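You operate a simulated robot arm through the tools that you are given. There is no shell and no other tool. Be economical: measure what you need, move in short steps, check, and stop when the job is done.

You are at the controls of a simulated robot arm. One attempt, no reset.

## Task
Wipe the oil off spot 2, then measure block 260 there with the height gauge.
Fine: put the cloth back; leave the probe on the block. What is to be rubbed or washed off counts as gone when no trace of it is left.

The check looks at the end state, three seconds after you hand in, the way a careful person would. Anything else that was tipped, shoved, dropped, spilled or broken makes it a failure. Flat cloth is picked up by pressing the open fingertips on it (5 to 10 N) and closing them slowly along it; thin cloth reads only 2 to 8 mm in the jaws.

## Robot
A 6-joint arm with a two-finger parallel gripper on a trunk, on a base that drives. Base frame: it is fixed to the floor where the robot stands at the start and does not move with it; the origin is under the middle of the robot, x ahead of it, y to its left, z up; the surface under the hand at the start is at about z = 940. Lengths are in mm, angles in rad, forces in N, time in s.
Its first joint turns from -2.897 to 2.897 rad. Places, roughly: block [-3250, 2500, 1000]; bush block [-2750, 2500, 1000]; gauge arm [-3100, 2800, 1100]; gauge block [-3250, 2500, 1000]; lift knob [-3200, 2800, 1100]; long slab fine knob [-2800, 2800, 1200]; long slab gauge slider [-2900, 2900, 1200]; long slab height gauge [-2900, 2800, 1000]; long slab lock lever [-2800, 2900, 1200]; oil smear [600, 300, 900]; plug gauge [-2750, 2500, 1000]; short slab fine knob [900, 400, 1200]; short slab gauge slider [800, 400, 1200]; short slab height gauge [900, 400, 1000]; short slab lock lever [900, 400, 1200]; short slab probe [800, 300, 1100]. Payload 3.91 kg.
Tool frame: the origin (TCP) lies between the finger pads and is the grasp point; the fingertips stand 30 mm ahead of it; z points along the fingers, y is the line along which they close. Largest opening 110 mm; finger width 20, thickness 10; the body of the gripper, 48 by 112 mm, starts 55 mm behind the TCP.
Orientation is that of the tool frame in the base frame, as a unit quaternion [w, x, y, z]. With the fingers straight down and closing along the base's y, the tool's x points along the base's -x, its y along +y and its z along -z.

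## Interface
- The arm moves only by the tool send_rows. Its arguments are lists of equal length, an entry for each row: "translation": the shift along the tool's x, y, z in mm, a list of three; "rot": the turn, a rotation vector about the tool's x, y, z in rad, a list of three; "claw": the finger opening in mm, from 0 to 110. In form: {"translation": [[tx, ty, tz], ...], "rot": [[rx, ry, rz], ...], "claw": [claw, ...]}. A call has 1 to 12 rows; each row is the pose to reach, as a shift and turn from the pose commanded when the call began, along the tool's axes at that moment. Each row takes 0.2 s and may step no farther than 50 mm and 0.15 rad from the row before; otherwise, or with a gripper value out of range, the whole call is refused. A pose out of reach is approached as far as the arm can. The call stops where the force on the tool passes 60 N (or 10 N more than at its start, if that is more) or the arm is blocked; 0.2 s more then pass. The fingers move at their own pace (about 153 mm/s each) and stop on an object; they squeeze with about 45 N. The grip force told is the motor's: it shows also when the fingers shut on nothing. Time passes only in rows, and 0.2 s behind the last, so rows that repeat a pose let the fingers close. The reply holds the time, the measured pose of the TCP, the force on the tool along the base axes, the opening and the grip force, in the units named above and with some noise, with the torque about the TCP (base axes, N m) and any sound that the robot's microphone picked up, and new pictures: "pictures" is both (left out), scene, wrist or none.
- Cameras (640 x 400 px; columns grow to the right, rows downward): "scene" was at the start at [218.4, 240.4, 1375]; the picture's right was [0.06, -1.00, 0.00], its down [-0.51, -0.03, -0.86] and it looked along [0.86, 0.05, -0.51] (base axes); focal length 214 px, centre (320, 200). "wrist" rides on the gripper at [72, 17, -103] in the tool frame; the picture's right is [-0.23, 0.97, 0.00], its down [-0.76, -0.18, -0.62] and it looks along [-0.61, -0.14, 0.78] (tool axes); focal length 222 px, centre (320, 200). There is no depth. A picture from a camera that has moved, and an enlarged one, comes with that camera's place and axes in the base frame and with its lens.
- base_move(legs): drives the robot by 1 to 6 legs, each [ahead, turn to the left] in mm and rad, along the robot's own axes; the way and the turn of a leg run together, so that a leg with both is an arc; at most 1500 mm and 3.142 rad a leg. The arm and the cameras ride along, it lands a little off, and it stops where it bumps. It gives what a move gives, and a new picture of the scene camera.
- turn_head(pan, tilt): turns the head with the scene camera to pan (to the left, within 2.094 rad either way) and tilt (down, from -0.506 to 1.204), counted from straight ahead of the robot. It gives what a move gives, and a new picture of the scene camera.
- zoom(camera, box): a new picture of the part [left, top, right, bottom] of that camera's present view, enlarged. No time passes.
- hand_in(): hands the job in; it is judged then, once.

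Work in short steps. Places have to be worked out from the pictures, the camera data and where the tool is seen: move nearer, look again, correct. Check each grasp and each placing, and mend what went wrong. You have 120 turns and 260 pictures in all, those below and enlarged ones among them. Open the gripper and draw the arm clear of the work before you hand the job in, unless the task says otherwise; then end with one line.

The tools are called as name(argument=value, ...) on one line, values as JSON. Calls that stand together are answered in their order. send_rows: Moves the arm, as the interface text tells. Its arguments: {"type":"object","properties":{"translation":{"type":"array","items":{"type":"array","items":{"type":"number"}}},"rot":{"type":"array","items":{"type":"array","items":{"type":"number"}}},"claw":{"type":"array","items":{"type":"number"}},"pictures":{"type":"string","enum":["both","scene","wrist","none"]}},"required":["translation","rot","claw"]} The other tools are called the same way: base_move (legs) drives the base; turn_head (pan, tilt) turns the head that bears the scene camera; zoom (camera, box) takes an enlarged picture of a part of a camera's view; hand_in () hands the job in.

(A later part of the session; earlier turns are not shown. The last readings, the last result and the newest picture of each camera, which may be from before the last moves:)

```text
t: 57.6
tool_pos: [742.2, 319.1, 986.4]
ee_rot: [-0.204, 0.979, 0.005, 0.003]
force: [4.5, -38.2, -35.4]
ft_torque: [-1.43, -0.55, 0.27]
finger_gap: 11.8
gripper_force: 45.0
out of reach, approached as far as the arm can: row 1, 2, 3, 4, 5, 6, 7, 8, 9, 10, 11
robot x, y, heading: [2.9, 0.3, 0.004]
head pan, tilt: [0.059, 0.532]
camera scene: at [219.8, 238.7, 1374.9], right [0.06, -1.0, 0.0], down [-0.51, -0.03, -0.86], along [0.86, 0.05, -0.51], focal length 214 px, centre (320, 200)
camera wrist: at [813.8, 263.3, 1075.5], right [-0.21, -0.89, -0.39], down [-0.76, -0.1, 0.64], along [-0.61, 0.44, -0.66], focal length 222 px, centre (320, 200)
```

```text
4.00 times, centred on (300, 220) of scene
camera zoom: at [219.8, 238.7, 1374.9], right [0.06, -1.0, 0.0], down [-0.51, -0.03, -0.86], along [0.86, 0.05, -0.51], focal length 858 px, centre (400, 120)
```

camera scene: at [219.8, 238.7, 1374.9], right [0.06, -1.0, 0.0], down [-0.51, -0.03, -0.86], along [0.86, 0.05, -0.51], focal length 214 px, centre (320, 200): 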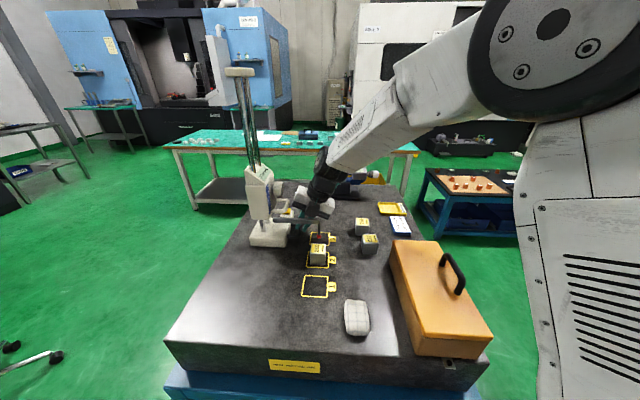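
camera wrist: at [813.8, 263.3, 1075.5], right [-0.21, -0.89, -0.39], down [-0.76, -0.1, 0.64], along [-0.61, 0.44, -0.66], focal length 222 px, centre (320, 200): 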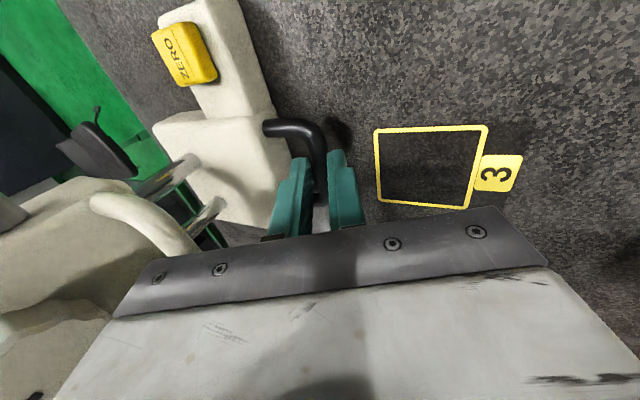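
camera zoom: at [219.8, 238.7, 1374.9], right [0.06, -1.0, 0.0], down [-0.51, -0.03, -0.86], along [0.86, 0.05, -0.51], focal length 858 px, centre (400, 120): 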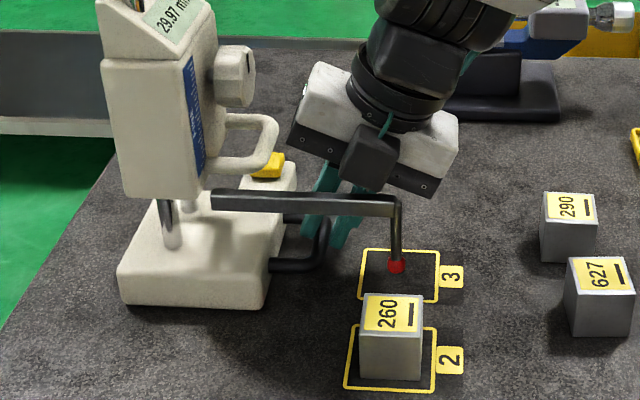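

The gauge has moved straight to tip x≈697, just short of the block. I release the loop and back out along the tool axis.

send_rows(translation=[[0, 0, 0], [0, 0, 0], [0, 0, 0], [0, 0, -30], [0, 0, -75], [0, 0, -120], [0, 0, -160], [0, 0, -160]], rot=[[0, 0, 0], [0, 0, 0], [0, 0, 0], [0, 0, 0], [0, 0, 0], [0, 0, 0], [0, 0, 0], [0, 0, 0]], claw=[14, 26, 34, 34, 34, 34, 34, 34])

zoom(camera="scene", box=[250, 170, 350, 270])

```text
t: 59.4
tool_pos: [741.2, 254.5, 1136.8]
ee_rot: [-0.211, 0.978, 0.008, 0.003]
force: [-0.4, -0.7, 0.3]
ft_torque: [0.0, 0.02, 0.0]
finger_gap: 34.0
gripper_force: 0.0
robot x, y, heading: [-3.0, -1.9, -0.003]
head pan, tilt: [0.059, 0.532]
camera scene: at [218.5, 239.8, 1375.0], right [0.06, -1.0, 0.0], down [-0.51, -0.03, -0.86], along [0.86, 0.05, -0.51], focal length 214 px, centre (320, 200)
camera wrist: at [813.3, 197.6, 1224.8], right [-0.21, -0.89, -0.4], down [-0.77, -0.11, 0.63], along [-0.61, 0.44, -0.66], focal length 222 px, centre (320, 200)
```

scene: 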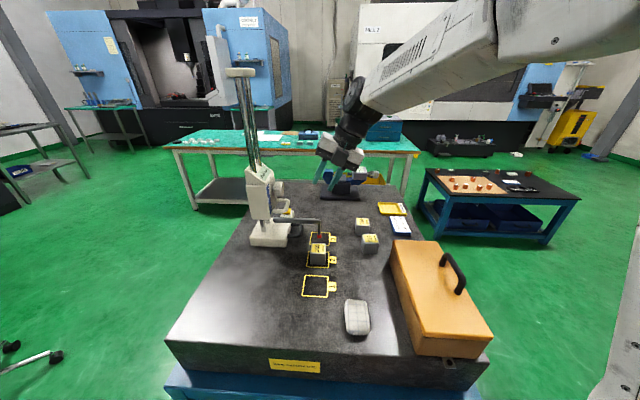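
wrist: 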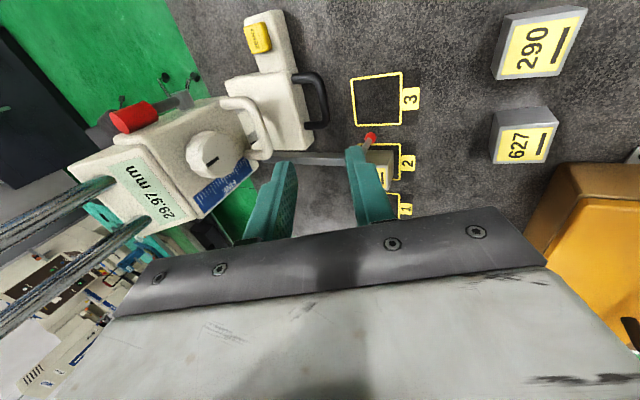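

```text
4.00 times, centred on (300, 220) of scene
camera zoom: at [218.5, 239.8, 1375.0], right [0.06, -1.0, 0.0], down [-0.51, -0.03, -0.86], along [0.86, 0.05, -0.51], focal length 858 px, centre (400, 120)
```

zoom: 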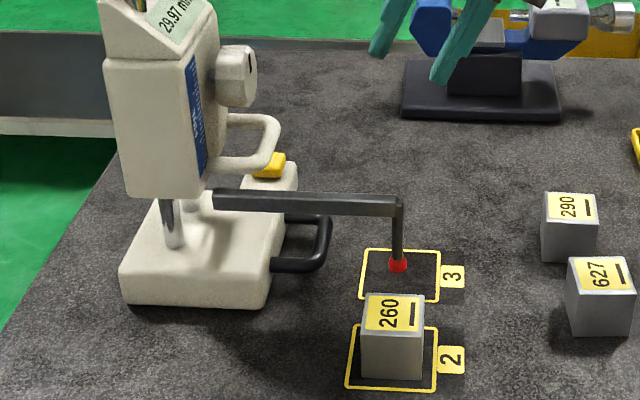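

The gauge stands upright and undisturbed, reading 29.97. Now I move away from it, level the hand, and go over to the block side.

send_rows(translation=[[-35, 10, -8], [-70, 20, -16], [-105, 28, -22], [-121, 32, -25], [-121, 32, -25]], rot=[[-0.05, 0, 0], [-0.15, 0, 0], [-0.28, 0, 0], [-0.42, 0, 0], [-0.42, 0, 0]], claw=[40, 60, 76, 76, 76], pictures="none")

send_rows(translation=[[-20, -10, 0], [-40, -30, 10], [-60, -56, 20], [-60, -56, 20], [-60, -56, 20]], rot=[[0, 0.12, 0], [0, 0.25, 0], [0, 0.38, 0], [0, 0.5, 0], [0, 0.5, 0]], claw=[76, 76, 76, 76, 76])

```text
t: 60.6
tool_pos: [619.1, 214.0, 1144.0]
ee_rot: [-0.001, 1.0, 0.007, 0.005]
force: [0.3, 0.5, 0.1]
ft_torque: [0.0, 0.03, 0.02]
finger_gap: 76.0
gripper_force: 0.0
robot x, y, heading: [-2.5, 0.0, -0.0]
head pan, tilt: [0.059, 0.532]
```

```text
t: 61.8
tool_pos: [560.1, 268.4, 1124.8]
ee_rot: [-0.004, 0.967, 0.007, 0.253]
force: [-0.7, 0.2, 0.4]
ft_torque: [0.0, 0.02, 0.01]
finger_gap: 76.0
gripper_force: 0.1
robot x, y, heading: [-1.2, -1.2, 0.0]
head pan, tilt: [0.059, 0.532]
camera scene: at [218.5, 239.7, 1375.0], right [0.06, -1.0, 0.0], down [-0.51, -0.03, -0.86], along [0.86, 0.05, -0.51], focal length 214 px, centre (320, 200)
camera wrist: at [573.0, 251.1, 1249.1], right [-0.18, -0.98, -0.12], down [-0.97, 0.16, 0.17], along [-0.15, 0.14, -0.98], focal length 222 px, centre (320, 200)
```

scene: 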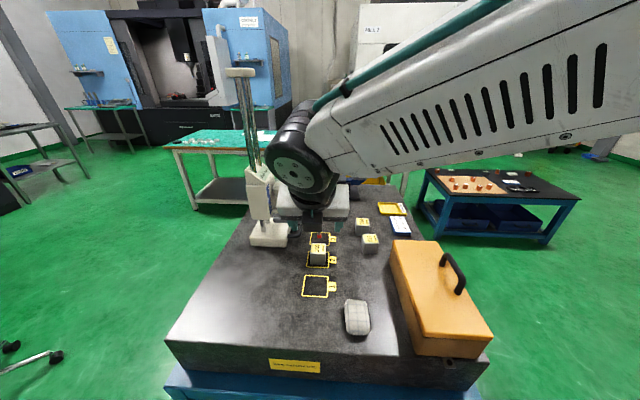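
wrist: 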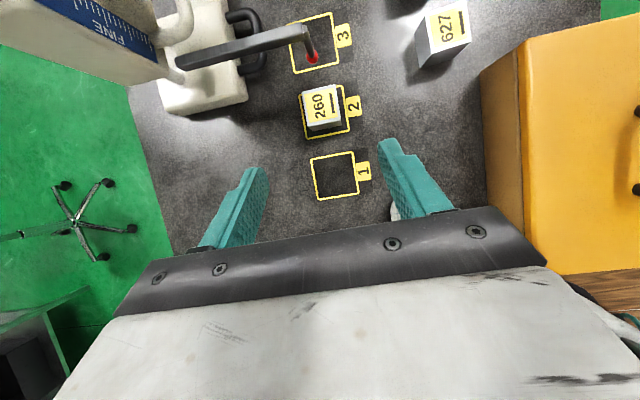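

The top view shows block 260 at about (640, 268) and the probe tip at (694, 269.5). The pitched hand lines up with the block, so I go in along the tool axis.

send_rows(translation=[[-3, 0, 45], [-6, 0, 90], [-9, 0, 130], [-9, 0, 130]], rot=[[0, 0, 0], [0, 0, 0], [0, 0, 0], [0, 0, 0]], claw=[70, 70, 70, 70], pictures="wrist")

zoom(camera="scene", box=[260, 190, 380, 270])

```text
t: 62.8
tool_pos: [616.1, 271.5, 1005.8]
ee_rot: [-0.004, 0.968, 0.008, 0.252]
force: [-0.9, -0.4, -0.1]
ft_torque: [0.05, -0.03, -0.03]
finger_gap: 70.0
gripper_force: 0.0
robot x, y, heading: [3.1, -1.3, -0.003]
head pan, tilt: [0.059, 0.532]
camera wrist: at [629.2, 254.4, 1131.3], right [-0.18, -0.98, -0.12], down [-0.97, 0.16, 0.17], along [-0.15, 0.14, -0.98], focal length 222 px, centre (320, 200)
```

wrist: 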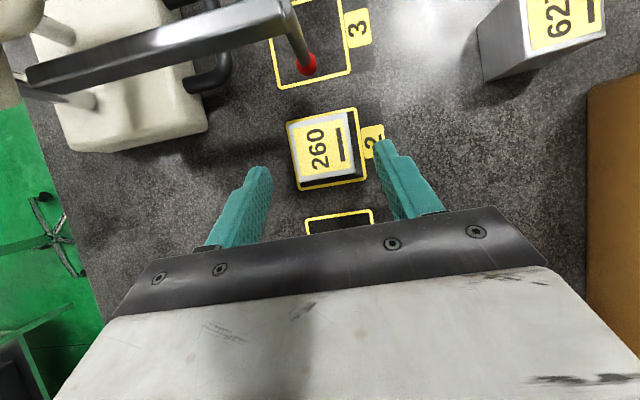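

```text
5.00 times, centred on (320, 230) of scene
camera zoom: at [218.3, 239.8, 1375.0], right [0.06, -1.0, 0.0], down [-0.51, -0.03, -0.86], along [0.86, 0.05, -0.51], focal length 1072 px, centre (320, 50)
```

zoom: 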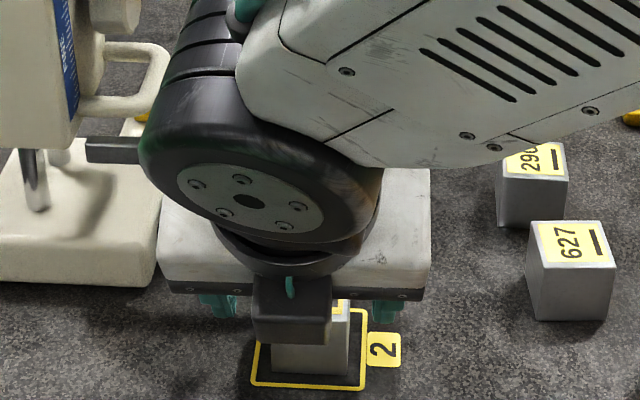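

The block is centred between the fingers. I advance the last 33 mm, close, and lift straight up a little.

send_rows(translation=[[0, 1, 20], [0, 1, 33], [0, 1, 33], [0, 1, 33], [0, 1, 33], [0, 1, 33]], rot=[[0, 0, 0], [0, 0, 0], [0, 0, 0], [0, 0, 0], [0, 0, 0], [0, 0, 0]], claw=[70, 70, 50, 35, 30, 30], pictures="wrist")

```text
t: 64.2
tool_pos: [632.5, 269.8, 975.6]
ee_rot: [-0.004, 0.968, 0.007, 0.253]
force: [-0.3, -1.0, 0.7]
ft_torque: [0.0, 0.03, 0.02]
finger_gap: 39.6
gripper_force: 45.0
robot x, y, heading: [-0.0, -0.5, 0.003]
head pan, tilt: [0.059, 0.532]
camera wrist: at [644.7, 252.6, 1101.6], right [-0.18, -0.98, -0.11], down [-0.97, 0.16, 0.17], along [-0.15, 0.14, -0.98], focal length 222 px, centre (320, 200)
```

wrist: 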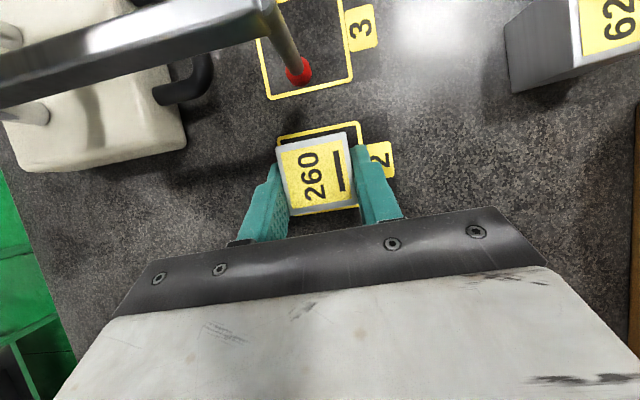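

The block is gripped (39.6 mm). I lift it 25 mm, carry it back-right to about (557, 180), a clear area, and lower it almost to the slab.

send_rows(translation=[[6, 0, -11], [12, 0, -22], [-10, 30, -34], [-31, 60, -46], [-53, 90, -58], [-53, 90, -58], [-59, 90, -47], [-65, 90, -37.5], [-65, 90, -37.5]], rot=[[0, 0, 0], [0, 0, 0], [0, 0, 0], [0, 0, 0], [0, 0, 0], [0, 0, 0], [0, 0, 0], [0, 0, 0], [0, 0, 0]], claw=[30, 30, 30, 30, 30, 30, 30, 30, 30])

zoom(camera="scene", box=[290, 230, 390, 310])

```text
t: 66.2
tool_pos: [557.9, 179.3, 976.4]
ee_rot: [-0.003, 0.967, 0.008, 0.253]
force: [0.2, 0.1, -1.8]
ft_torque: [0.01, 0.03, 0.02]
finger_gap: 39.6
gripper_force: 45.6
robot x, y, heading: [2.4, -3.2, -0.003]
head pan, tilt: [0.059, 0.532]
camera scene: at [218.4, 239.7, 1375.0], right [0.06, -1.0, 0.0], down [-0.51, -0.03, -0.86], along [0.86, 0.05, -0.51], focal length 214 px, centre (320, 200)
camera wrist: at [570.5, 162.1, 1102.5], right [-0.18, -0.98, -0.11], down [-0.97, 0.16, 0.17], along [-0.15, 0.14, -0.98], focal length 222 px, centre (320, 200)
```

scene: 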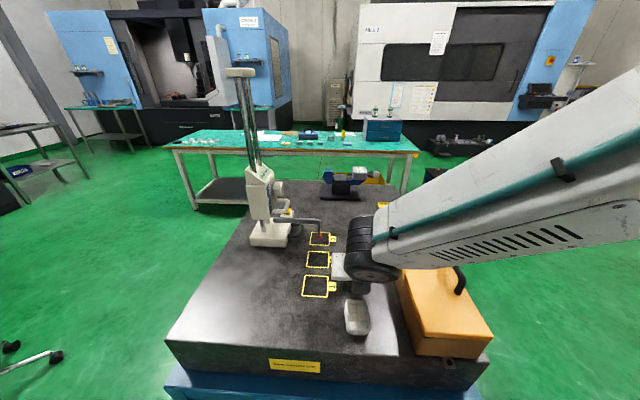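
wrist: 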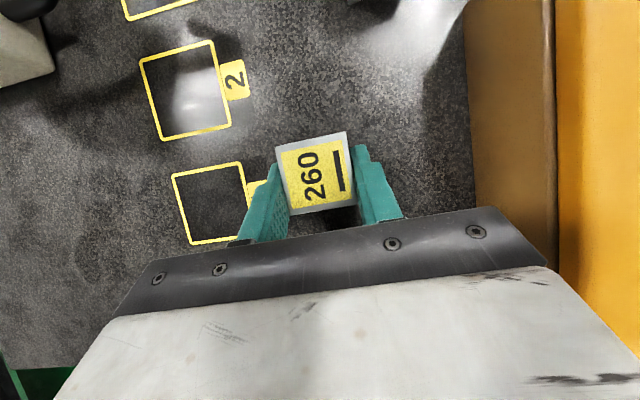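

```text
5.00 times, centred on (340, 270) of scene
camera zoom: at [218.4, 239.7, 1375.0], right [0.06, -1.0, 0.0], down [-0.51, -0.03, -0.86], along [0.86, 0.05, -0.51], focal length 1072 px, centre (220, -150)
```

zoom: 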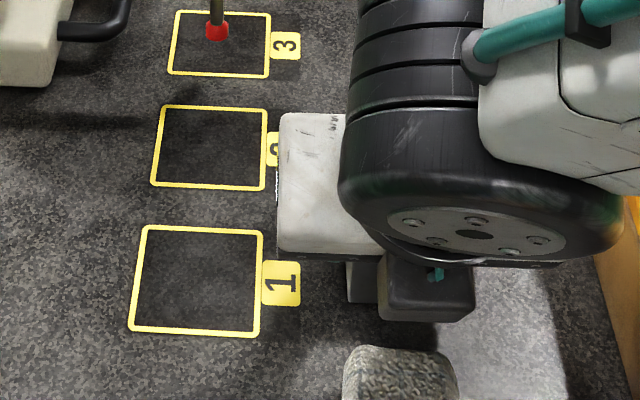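

The block is held just above the slab; spots are clean. I set it down, release, and rise straight up.

send_rows(translation=[[-0.7, 0, 1.3], [-0.7, 0, 1.3], [-0.7, 0, 1.3], [-0.7, 0, 1.3], [12, 0, -22], [36, 0, -65], [58, 0, -106], [70, 0, -126]], rot=[[0, 0, 0], [0, 0, 0], [0, 0, 0], [0, 0, 0], [0, 0, 0], [0, 0, 0], [0, 0, 0], [0, 0, 0]], claw=[30, 50, 70, 70, 70, 70, 70, 70], pictures="wrist")

```text
t: 68.0
tool_pos: [558.7, 179.7, 1122.3]
ee_rot: [-0.004, 0.968, 0.008, 0.252]
force: [-0.9, 0.7, 0.3]
ft_torque: [-0.03, -0.01, -0.02]
finger_gap: 69.8
gripper_force: 0.0
robot x, y, heading: [0.9, -3.0, 0.003]
head pan, tilt: [0.059, 0.532]
camera wrist: at [570.3, 161.6, 1247.8], right [-0.18, -0.98, -0.11], down [-0.97, 0.16, 0.17], along [-0.15, 0.14, -0.98], focal length 222 px, centre (320, 200)
```

wrist: 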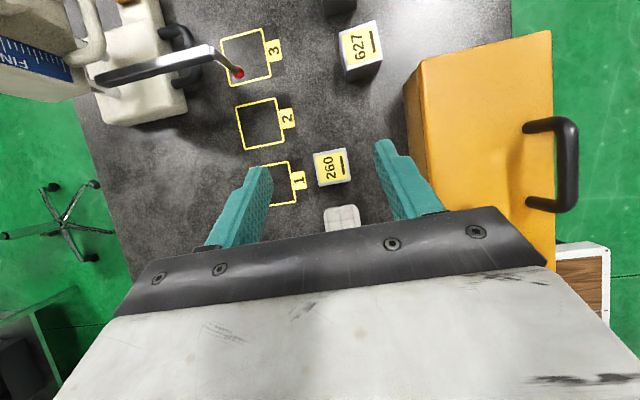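

The block rests upright. I level the hand and return to the approach pose over the base loop with roll 0.42.

send_rows(translation=[[25, -10, 8], [50, -20, 16], [75, -30, 24], [97, -40, 31], [97, -40, 31]], rot=[[0, -0.13, 0], [0, -0.26, 0], [0, -0.39, 0], [0, -0.508, 0], [0, -0.508, 0]], claw=[60, 50, 40, 34, 34], pictures="none")

send_rows(translation=[[27, -10, 0], [54, -20, 0], [81, -30, 0], [81, -30, 0]], rot=[[0.14, 0, -0.014], [0.28, 0, -0.014], [0.42, 0, -0.014], [0.42, 0, -0.014]], claw=[34, 34, 34, 34])

```text
t: 69.2
tool_pos: [655.8, 221.0, 1143.3]
ee_rot: [-0.002, 1.0, 0.009, 0.0]
force: [0.1, 0.1, -0.2]
ft_torque: [0.0, 0.0, -0.02]
finger_gap: 34.4
gripper_force: 0.0
robot x, y, heading: [1.7, -2.7, 0.002]
head pan, tilt: [0.059, 0.532]
```

```text
t: 70.2
tool_pos: [738.7, 252.6, 1142.9]
ee_rot: [-0.211, 0.977, 0.015, 0.0]
force: [-0.3, 0.2, 0.4]
ft_torque: [0.0, 0.0, 0.02]
finger_gap: 34.0
gripper_force: 0.0
robot x, y, heading: [-1.5, -0.0, 0.0]
head pan, tilt: [0.059, 0.532]
camera scene: at [218.3, 239.8, 1375.0], right [0.06, -1.0, 0.0], down [-0.51, -0.03, -0.86], along [0.86, 0.05, -0.51], focal length 214 px, centre (320, 200)
camera wrist: at [812.1, 195.9, 1230.0], right [-0.2, -0.89, -0.4], down [-0.76, -0.12, 0.64], along [-0.62, 0.43, -0.66], focal length 222 px, centre (320, 200)
```

scene: 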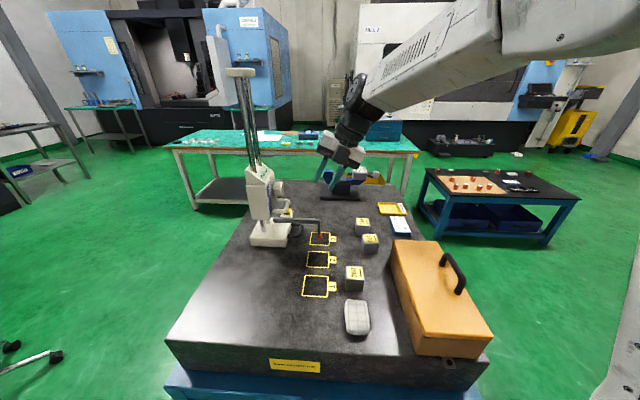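
wrist: 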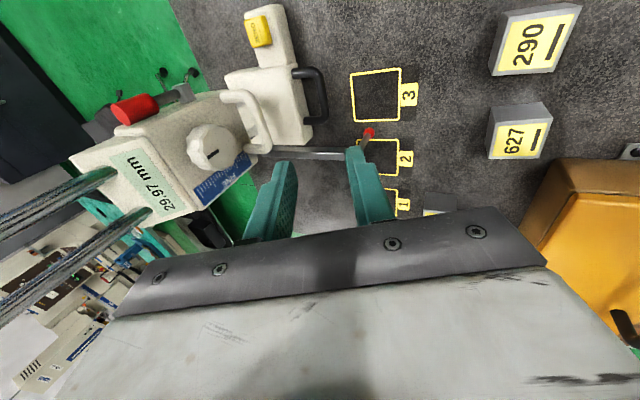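

The pose matches the earlier retreat pose. I advance along the tool to near the loop.

send_rows(translation=[[1, 1, 45], [2, 2, 90], [2, 4, 140], [2, 4, 140]], rot=[[0, 0, 0.01], [0, 0, 0.02], [0, 0, 0.02], [0, 0, 0.02]], claw=[34, 34, 34, 34], pictures="wrist")

```text
t: 71.2
tool_pos: [737.2, 304.4, 1010.3]
ee_rot: [-0.208, 0.978, 0.004, -0.003]
force: [0.3, 0.1, -0.2]
ft_torque: [0.0, -0.02, -0.02]
finger_gap: 33.9
gripper_force: 0.0
robot x, y, heading: [0.8, -2.0, -0.001]
head pan, tilt: [0.059, 0.532]
camera wrist: at [810.5, 247.4, 1098.1], right [-0.22, -0.89, -0.4], down [-0.76, -0.1, 0.64], along [-0.61, 0.44, -0.65], focal length 222 px, centre (320, 200)
```

wrist: 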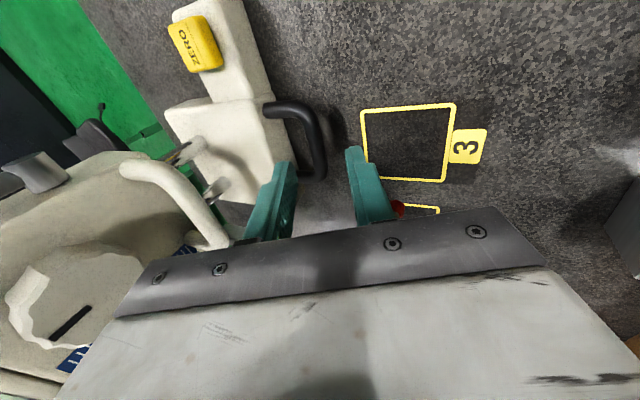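

The view matches the earlier pre-grasp. I go the last 27 mm and close on the bar.

send_rows(translation=[[2, -1, 14], [3, -2, 27], [3, -2, 27], [3, -2, 27], [3, -2, 27], [3, -2, 27]], rot=[[0, 0, 0], [0, 0, 0], [0, 0, 0], [0, 0, 0], [0, 0, 0], [0, 0, 0]], claw=[34, 34, 24, 14, 5, 5], pictures="wrist")

```text
t: 72.6
tool_pos: [740.9, 318.3, 987.6]
ee_rot: [-0.207, 0.978, 0.003, -0.002]
force: [-0.1, 5.1, -0.6]
ft_torque: [0.17, -0.48, 0.95]
finger_gap: 11.2
gripper_force: 44.8
robot x, y, heading: [0.4, 0.4, 0.001]
head pan, tilt: [0.059, 0.532]
camera wrist: at [813.7, 261.7, 1076.5], right [-0.22, -0.89, -0.39], down [-0.76, -0.09, 0.64], along [-0.61, 0.44, -0.66], focal length 222 px, centre (320, 200)
```

wrist: 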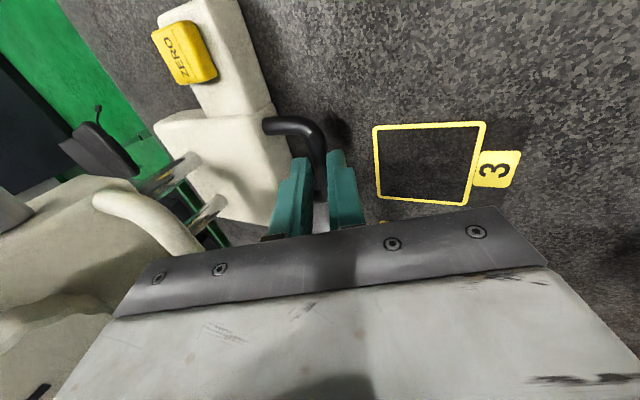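

Gripped again (11.2 mm). I drag the gauge 55 mm in −x so that the tip comes over the middle of spot 2.

send_rows(translation=[[-8, 0, 0], [-16, 0, 0], [-24, 0, 0], [-32, 0, 0], [-40, 0, 0], [-48, 0, 0], [-55, 0, 0], [-55, 0, 0]], rot=[[0, 0, 0], [0, 0, 0], [0, 0, 0], [0, 0, 0], [0, 0, 0], [0, 0, 0], [0, 0, 0], [0, 0, 0]], claw=[5, 5, 5, 5, 5, 5, 5, 5], pictures="wrist")

zoom(camera="scene", box=[240, 170, 360, 290])

```text
t: 74.0
tool_pos: [694.6, 314.7, 992.2]
ee_rot: [-0.21, 0.978, 0.003, 0.001]
force: [-4.4, -18.1, 21.4]
ft_torque: [-0.22, 0.25, 0.41]
finger_gap: 0.8
gripper_force: 0.0
robot x, y, heading: [0.9, -1.1, -0.001]
head pan, tilt: [0.059, 0.532]
stopped in row 7: the force on the tool passed its limit at 63 N (the readings are from after the stop); the commanded pose is now the measured one
camera wrist: at [767.1, 258.1, 1079.9], right [-0.22, -0.89, -0.4], down [-0.76, -0.1, 0.64], along [-0.61, 0.45, -0.66], focal length 222 px, centre (320, 200)
```

wrist: 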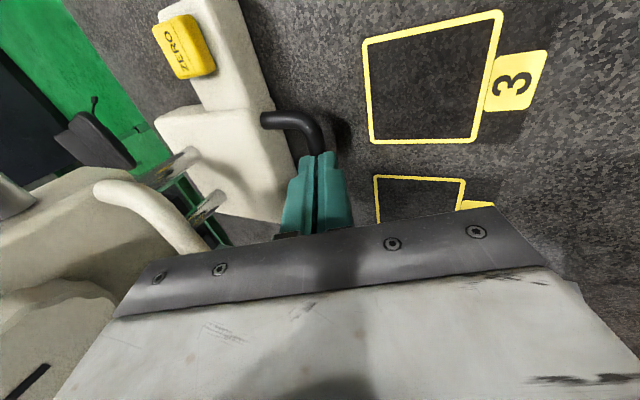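

```text
3.33 times, centred on (300, 230) of scene
camera zoom: at [218.8, 237.5, 1375.3], right [0.05, -1.0, 0.0], down [-0.51, -0.03, -0.86], along [0.86, 0.05, -0.51], focal length 715 px, centre (387, 100)
```

zoom: 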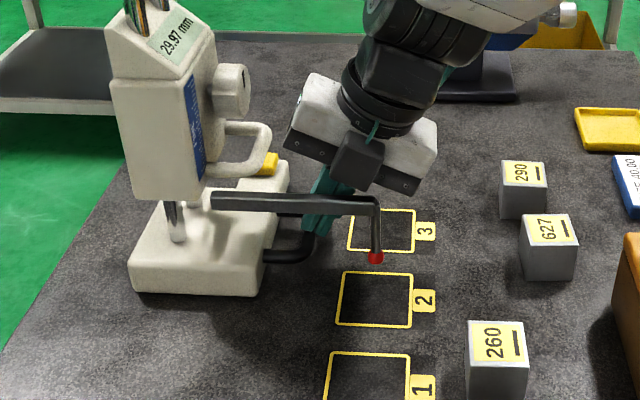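

The fingers slipped off near the end, but the gauge is upright and the tip is now at about x = 650, over spot 2. That is near enough for the block to sit within its frame beneath it, so I back the hand out.

send_rows(translation=[[0, 0, -20], [0, 0, -60], [0, 0, -105], [0, 0, -150], [0, 0, -150]], rot=[[0, 0, 0], [0, 0, 0], [0, 0, 0], [0, 0, 0], [0, 0, 0]], claw=[5, 5, 5, 5, 30])

zoom(camera="wrist", box=[60, 40, 460, 220])

zoom(camera="scene", box=[240, 170, 360, 290])

```text
t: 75.2
tool_pos: [696.4, 254.6, 1130.6]
ee_rot: [-0.209, 0.978, 0.003, -0.001]
force: [0.4, 0.2, -0.2]
ft_torque: [-0.01, -0.02, -0.03]
finger_gap: 30.1
gripper_force: 0.1
robot x, y, heading: [3.5, -0.9, -0.007]
head pan, tilt: [0.059, 0.532]
camera scene: at [219.3, 238.9, 1375.0], right [0.06, -1.0, 0.0], down [-0.51, -0.03, -0.86], along [0.86, 0.05, -0.51], focal length 214 px, centre (320, 200)
camera wrist: at [768.5, 197.1, 1217.5], right [-0.22, -0.89, -0.4], down [-0.76, -0.1, 0.64], along [-0.61, 0.44, -0.66], focal length 222 px, centre (320, 200)
```

scene: 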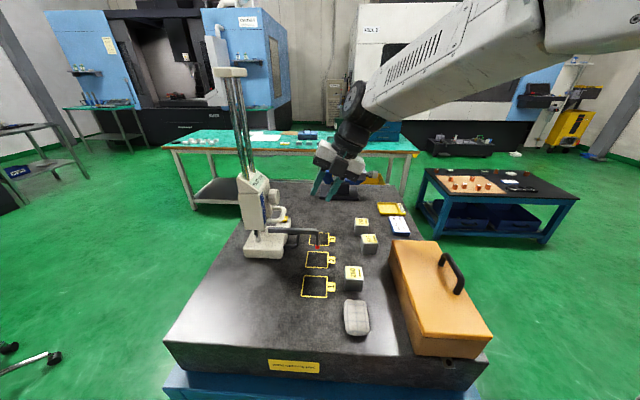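
wrist: 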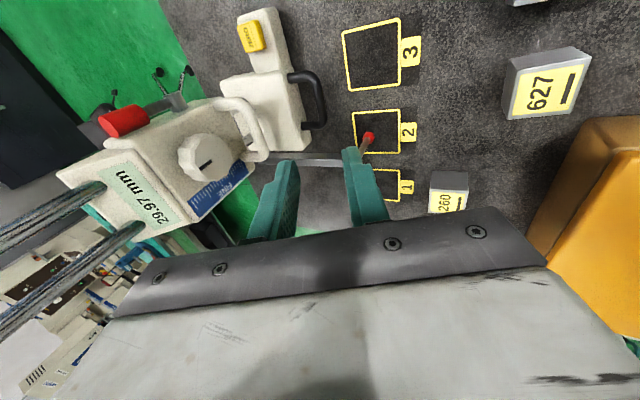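

```text
1.60 times, centred on (260, 130) of wrist
camera zoom: at [768.5, 197.1, 1217.5], right [-0.22, -0.89, -0.4], down [-0.76, -0.1, 0.64], along [-0.61, 0.44, -0.66], focal length 355 px, centre (416, 312)
```

zoom: 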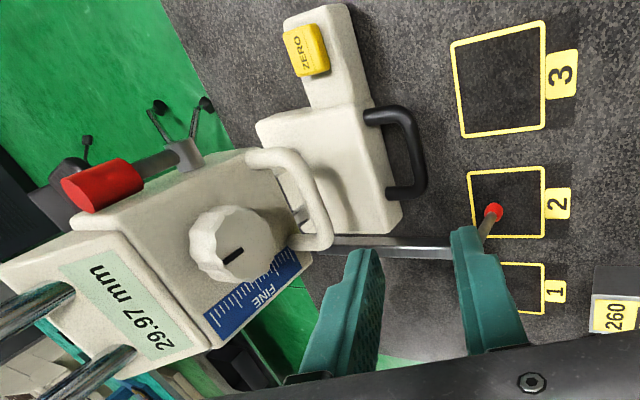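

```text
3.33 times, centred on (300, 230) of scene
camera zoom: at [219.3, 238.9, 1375.0], right [0.06, -1.0, 0.0], down [-0.51, -0.03, -0.86], along [0.86, 0.05, -0.51], focal length 715 px, centre (387, 100)
```

zoom: 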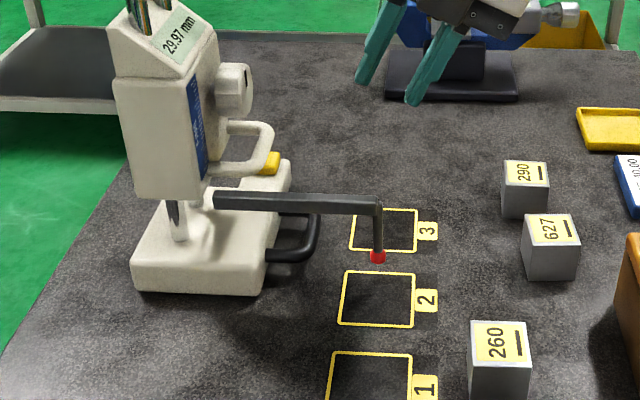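

Tip is at about (651, 270). The slider loop bar is now near (693, 361, 1048). I move to a pre-grasp point in front of it with roll 0.5, to grip it and check the zero on the slab.

send_rows(translation=[[-1, -28, 13], [-3, -56, 27], [-3, -56, 27]], rot=[[0.04, 0, 0], [0.08, 0, 0], [0.08, 0, 0]], claw=[34, 34, 34], pictures="wrist")

zoom(camera="scene", box=[230, 150, 350, 270])

```text
t: 76.0
tool_pos: [692.2, 316.1, 1126.6]
ee_rot: [-0.247, 0.969, 0.002, -0.001]
force: [-0.3, 0.0, 0.7]
ft_torque: [0.01, -0.01, 0.0]
finger_gap: 33.9
gripper_force: 0.1
robot x, y, heading: [-1.9, 1.0, 0.001]
head pan, tilt: [0.059, 0.532]
camera wrist: at [765.1, 252.4, 1209.3], right [-0.22, -0.86, -0.47], down [-0.76, -0.15, 0.63], along [-0.61, 0.5, -0.62], focal length 222 px, centre (320, 200)
```

wrist: 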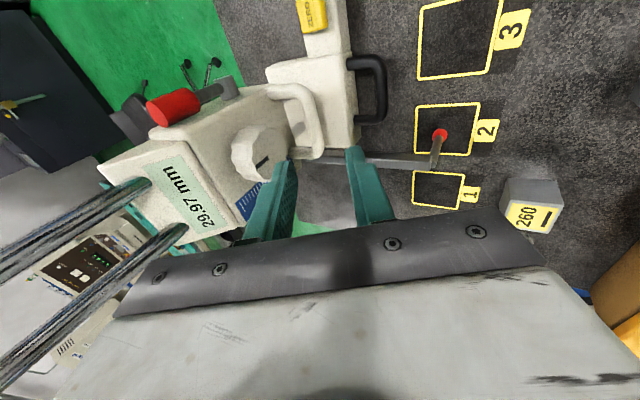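

```text
3.33 times, centred on (290, 210) of scene
camera zoom: at [219.3, 238.9, 1375.0], right [0.06, -1.0, 0.0], down [-0.51, -0.03, -0.86], along [0.86, 0.05, -0.51], focal length 715 px, centre (420, 167)
```

zoom: 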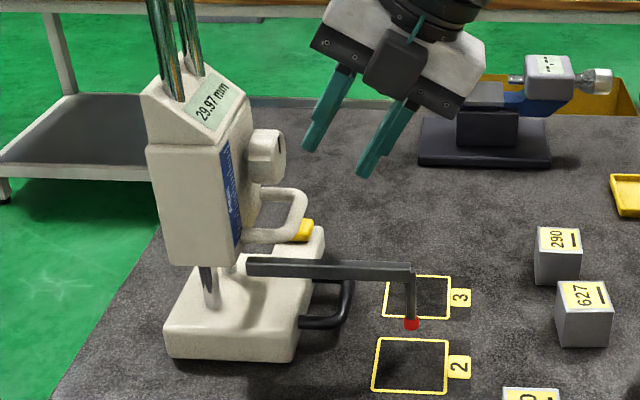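

The slider loop bar triangulates to about (699, 367, 1046). I advance in along the tool, keeping off the knob.

send_rows(translation=[[4, -5, 35], [6, -5, 58], [6, -5, 58]], rot=[[0, 0, 0], [0, 0, 0], [0, 0, 0]], claw=[34, 34, 34], pictures="wrist")

zoom(camera="scene", box=[230, 150, 350, 270])

```text
t: 76.7
tool_pos: [702.3, 340.7, 1083.9]
ee_rot: [-0.25, 0.968, 0.0, 0.006]
force: [-1.2, -33.9, 14.5]
ft_torque: [-0.07, 0.01, 0.01]
finger_gap: 23.0
gripper_force: 0.0
robot x, y, heading: [-2.8, 0.4, -0.019]
head pan, tilt: [0.059, 0.532]
stopped in row 3: the force on the tool passed its limit at 71 N (the readings are from after the stop); the commanded pose is now the measured one
camera wrist: at [773.0, 275.6, 1167.8], right [-0.23, -0.85, -0.47], down [-0.77, -0.14, 0.62], along [-0.6, 0.5, -0.62], focal length 222 px, centre (320, 200)
```

wrist: 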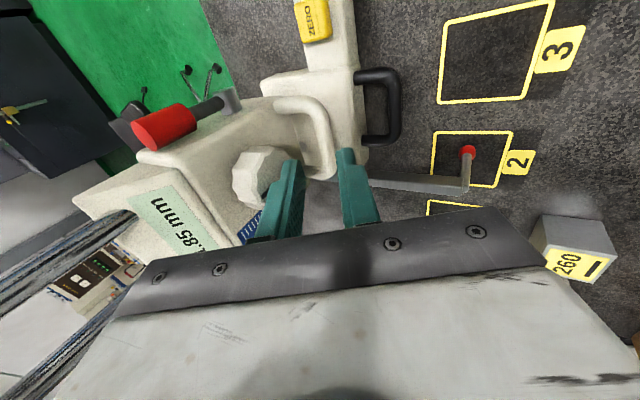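

```text
3.33 times, centred on (290, 210) of scene
camera zoom: at [220.3, 235.4, 1375.4], right [0.05, -1.0, 0.0], down [-0.51, -0.02, -0.86], along [0.86, 0.04, -0.51], focal length 715 px, centre (420, 167)
```

zoom: 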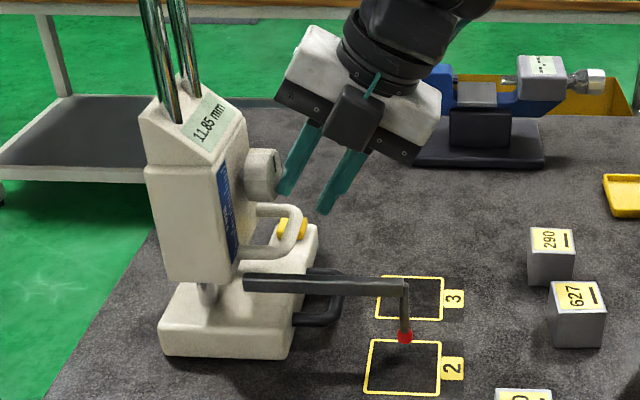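

A finger struck the knob and pushed the slider down to 11.85. I back out at once and re-inspect.

send_rows(translation=[[0, 5, -20], [0, 10, -50], [0, 15, -80], [0, 15, -80]], rot=[[0, 0, 0], [0, 0, 0], [0, 0, 0], [0, 0, 0]], claw=[34, 34, 34, 34])

zoom(camera="scene", box=[230, 150, 350, 270])

zoom(camera="wrist", box=[140, 40, 540, 220])

```text
t: 77.7
tool_pos: [700.4, 292.9, 1147.5]
ee_rot: [-0.25, 0.968, 0.001, 0.004]
force: [0.2, -0.2, -0.6]
ft_torque: [-0.03, -0.02, 0.0]
finger_gap: 34.0
gripper_force: 0.2
robot x, y, heading: [1.4, 3.2, -0.006]
head pan, tilt: [0.059, 0.532]
camera scene: at [220.2, 238.0, 1375.0], right [0.05, -1.0, 0.0], down [-0.51, -0.03, -0.86], along [0.86, 0.04, -0.51], focal length 214 px, centre (320, 200)
camera wrist: at [772.2, 227.6, 1230.5], right [-0.22, -0.85, -0.47], down [-0.77, -0.14, 0.63], along [-0.6, 0.5, -0.62], focal length 222 px, centre (320, 200)
```

scene: 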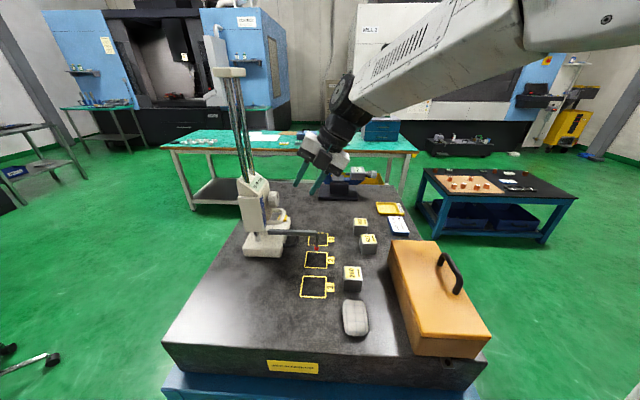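
wrist: 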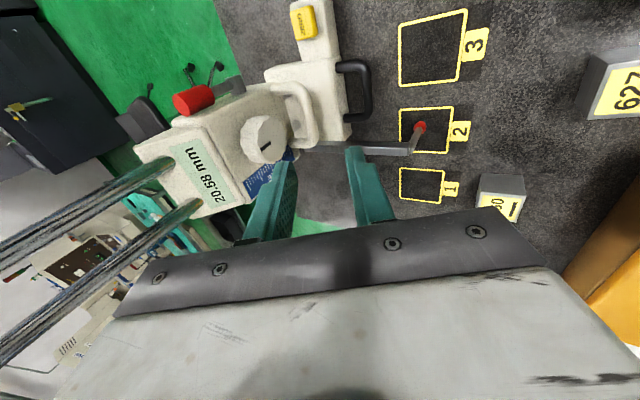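

```text
3.33 times, centred on (290, 210) of scene
camera zoom: at [220.2, 238.0, 1375.0], right [0.05, -1.0, 0.0], down [-0.51, -0.03, -0.86], along [0.86, 0.04, -0.51], focal length 715 px, centre (420, 167)
```

zoom: 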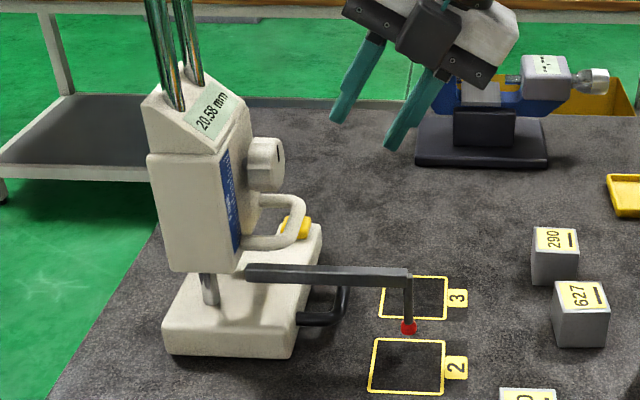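

```text
1.60 times, centred on (340, 130) of wrist
camera zoom: at [772.2, 227.6, 1230.5], right [-0.22, -0.85, -0.47], down [-0.77, -0.14, 0.63], along [-0.6, 0.5, -0.62], focal length 355 px, centre (288, 312)
```

zoom: 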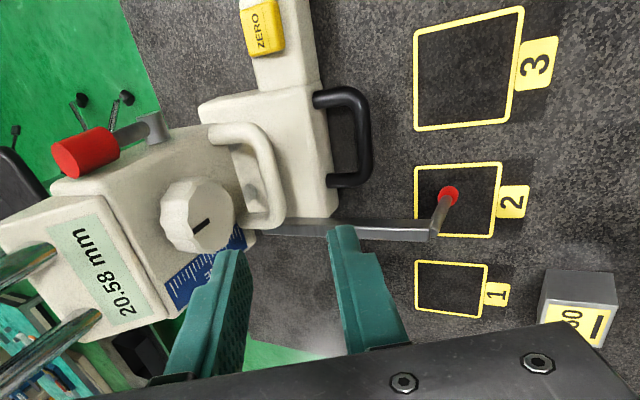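

The slider moves very freely (now 20.58) and the gauge base is unharmed; tip at about (653, 270). A better approach is the 90° yaw, straddling the slider loop's two sides in x, clear of the knob. I retreat and re-orient.

send_rows(translation=[[-2, 15, -32], [-5, 30, -64], [-8, 45, -96], [-10, 60, -127], [-10, 60, -127]], rot=[[-0.12, 0, 0], [-0.25, 0, 0], [-0.38, 0, 0], [-0.506, 0, 0], [-0.506, 0, 0]], claw=[50, 70, 90, 90, 90], pictures="none")

send_rows(translation=[[0, 0, 0], [0, 0, 0], [0, 0, 0], [0, 0, 0], [0, 0, 0], [0, 0, 0], [0, 0, 0], [0, 0, 0], [0, 0, 0], [0, 0, 0], [0, 0, 0], [0, 0, 0]], rot=[[0, 0, 0.143], [0, 0, 0.286], [0, 0, 0.429], [0, 0, 0.572], [0, 0, 0.715], [0, 0, 0.858], [0, 0, 1.001], [0, 0, 1.144], [0, 0, 1.287], [0, 0, 1.43], [0, 0, 1.571], [0, 0, 1.571]], claw=[90, 90, 90, 90, 90, 90, 90, 90, 90, 90, 90, 90], pictures="none")

send_rows(translation=[[0, 0, 0], [0, 0, 0], [0, 0, 0], [0, 0, 0], [0, 0, 0], [0, 0, 0], [0, 0, 0]], rot=[[0, -0.14, 0], [0, -0.28, 0], [0, -0.42, 0], [0, -0.55, 0], [0, -0.68, 0], [0, -0.8, 0], [0, -0.8, 0]], claw=[90, 90, 90, 90, 90, 90, 90])

```text
t: 78.9
tool_pos: [690.5, 179.5, 1227.7]
ee_rot: [0.001, 1.0, -0.001, 0.005]
force: [-0.6, -0.7, -0.2]
ft_torque: [-0.02, -0.01, 0.0]
finger_gap: 89.7
gripper_force: 0.0
robot x, y, heading: [-0.4, 0.3, -0.004]
head pan, tilt: [0.059, 0.532]
```

```text
t: 81.5
tool_pos: [690.0, 179.8, 1227.8]
ee_rot: [0.002, -0.706, 0.708, -0.003]
force: [0.9, 0.5, 0.4]
ft_torque: [0.02, 0.02, -0.01]
finger_gap: 90.1
gripper_force: 0.0
robot x, y, heading: [0.6, -3.8, -0.007]
head pan, tilt: [0.059, 0.532]
```

```text
t: 83.1
tool_pos: [689.4, 177.9, 1228.0]
ee_rot: [-0.277, 0.652, -0.651, -0.272]
force: [-0.4, -0.7, -0.3]
ft_torque: [-0.02, 0.0, -0.01]
finger_gap: 90.0
gripper_force: 0.1
robot x, y, heading: [1.2, -3.5, -0.01]
head pan, tilt: [0.059, 0.532]
camera scene: at [220.2, 237.9, 1375.0], right [0.05, -1.0, 0.0], down [-0.51, -0.03, -0.86], along [0.86, 0.04, -0.51], focal length 214 px, centre (320, 200)
camera wrist: at [672.4, 54.0, 1248.1], right [-0.97, 0.16, 0.16], down [0.17, 0.08, 0.98], along [0.14, 0.98, -0.11], focal length 222 px, centre (320, 200)
```

scene: 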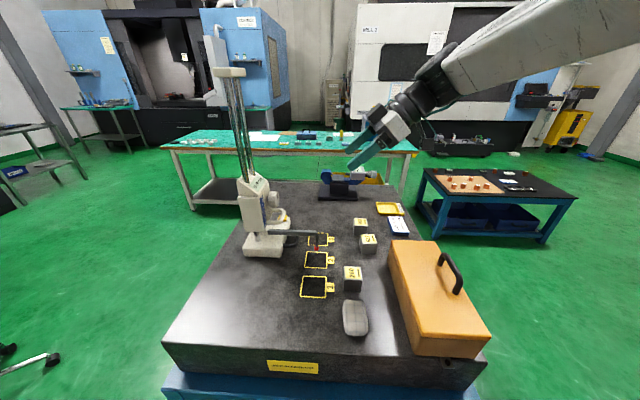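
wrist: 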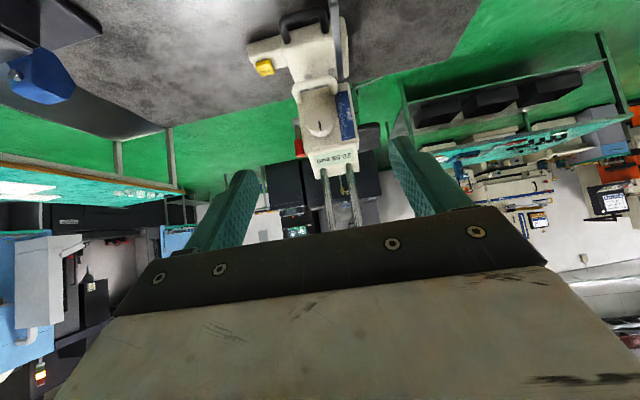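

The gauge is seen between the fingers. I zoom to locate the slider loop precisely.

zoom(camera="wrist", box=[240, 0, 400, 180])

zoom(camera="scene", box=[225, 160, 305, 260])

```text
2.22 times, centred on (320, 90) of wrist
camera zoom: at [672.4, 54.0, 1248.1], right [-0.97, 0.16, 0.16], down [0.17, 0.08, 0.98], along [0.14, 0.98, -0.11], focal length 494 px, centre (320, 444)
```

zoom: 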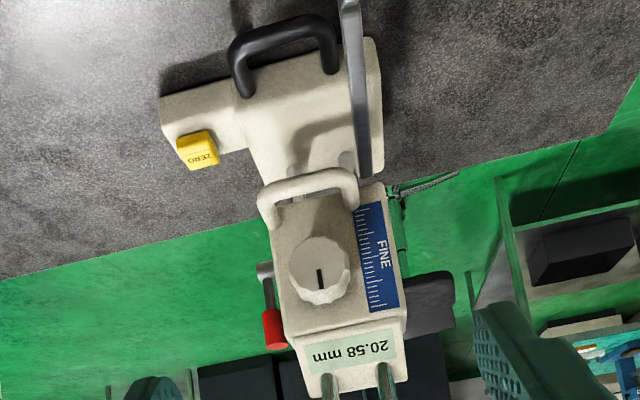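

```text
4.00 times, centred on (265, 210) of scene
camera zoom: at [220.2, 237.9, 1375.0], right [0.05, -1.0, 0.0], down [-0.51, -0.03, -0.86], along [0.86, 0.04, -0.51], focal length 858 px, centre (540, 160)
```

zoom: 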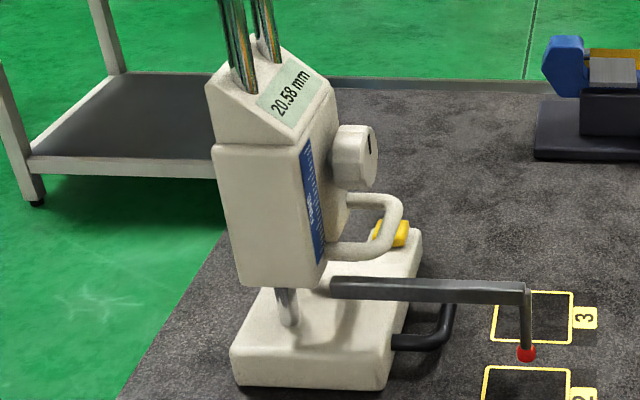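

The loop bar is at about (695, 360, 1041), about 65 mm wide. I go to a pre-grasp point 70 mm in front with the hand tilted to 1.2 rad.

send_rows(translation=[[6, -1, 40], [12, -2, 80], [18, -4, 120], [24, -5, 158], [29, -6, 193], [29, -6, 193]], rot=[[0, -0.08, 0], [0, -0.16, 0], [0, -0.24, 0], [0, -0.32, 0], [0, -0.4, 0], [0, -0.4, 0]], claw=[84, 84, 84, 80, 80, 80])

zoom(camera="wrist", box=[200, 60, 440, 220])

zoom(camera="scene", box=[225, 160, 345, 260])

```text
t: 84.5
tool_pos: [698.2, 295.7, 1073.9]
ee_rot: [-0.402, 0.585, -0.582, -0.396]
force: [0.0, 0.7, 0.2]
ft_torque: [0.02, -0.02, -0.03]
finger_gap: 80.1
gripper_force: 0.0
robot x, y, heading: [-1.6, 2.8, -0.003]
head pan, tilt: [0.059, 0.532]
camera scene: at [220.1, 237.9, 1375.0], right [0.05, -1.0, 0.0], down [-0.51, -0.03, -0.86], along [0.86, 0.04, -0.51], focal length 214 px, centre (320, 200)
camera wrist: at [680.8, 172.4, 1044.2], right [-0.98, 0.08, 0.2], down [0.17, -0.3, 0.94], along [0.14, 0.95, 0.28], focal length 222 px, centre (320, 200)
```

scene: 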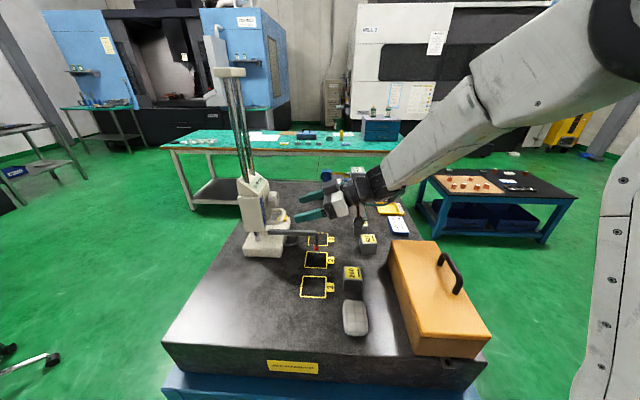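
wrist: 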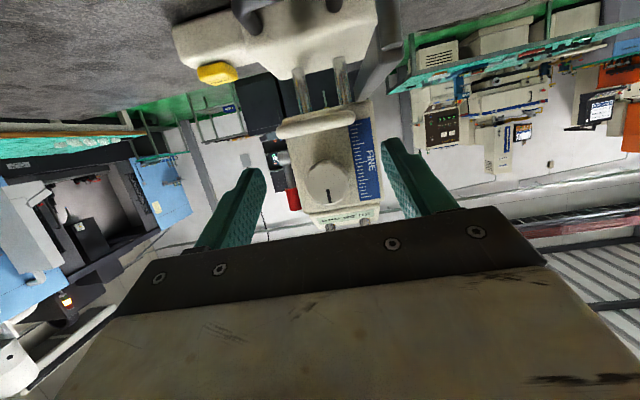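

```text
2.50 times, centred on (320, 140) of wrist
camera zoom: at [680.8, 172.4, 1044.2], right [-0.98, 0.08, 0.2], down [0.17, -0.3, 0.94], along [0.14, 0.95, 0.28], focal length 555 px, centre (320, 350)
```

zoom: 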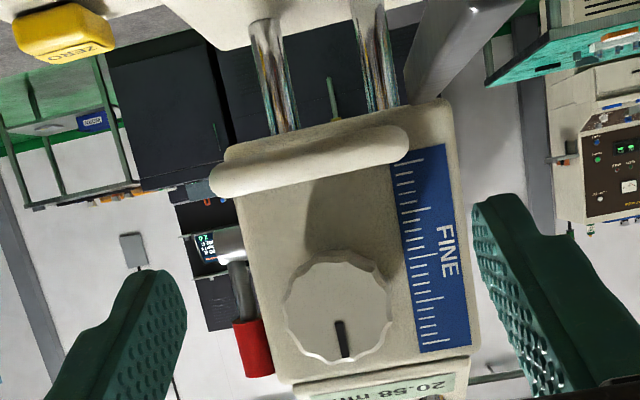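

```text
4.00 times, centred on (285, 210) of scene
camera zoom: at [220.1, 237.9, 1375.0], right [0.05, -1.0, 0.0], down [-0.51, -0.03, -0.86], along [0.86, 0.04, -0.51], focal length 858 px, centre (460, 160)
```

zoom: 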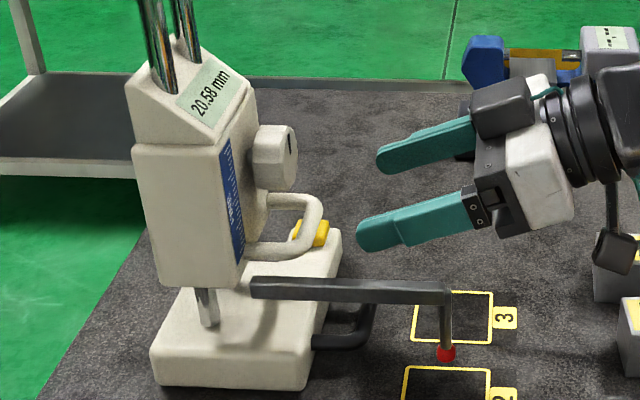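

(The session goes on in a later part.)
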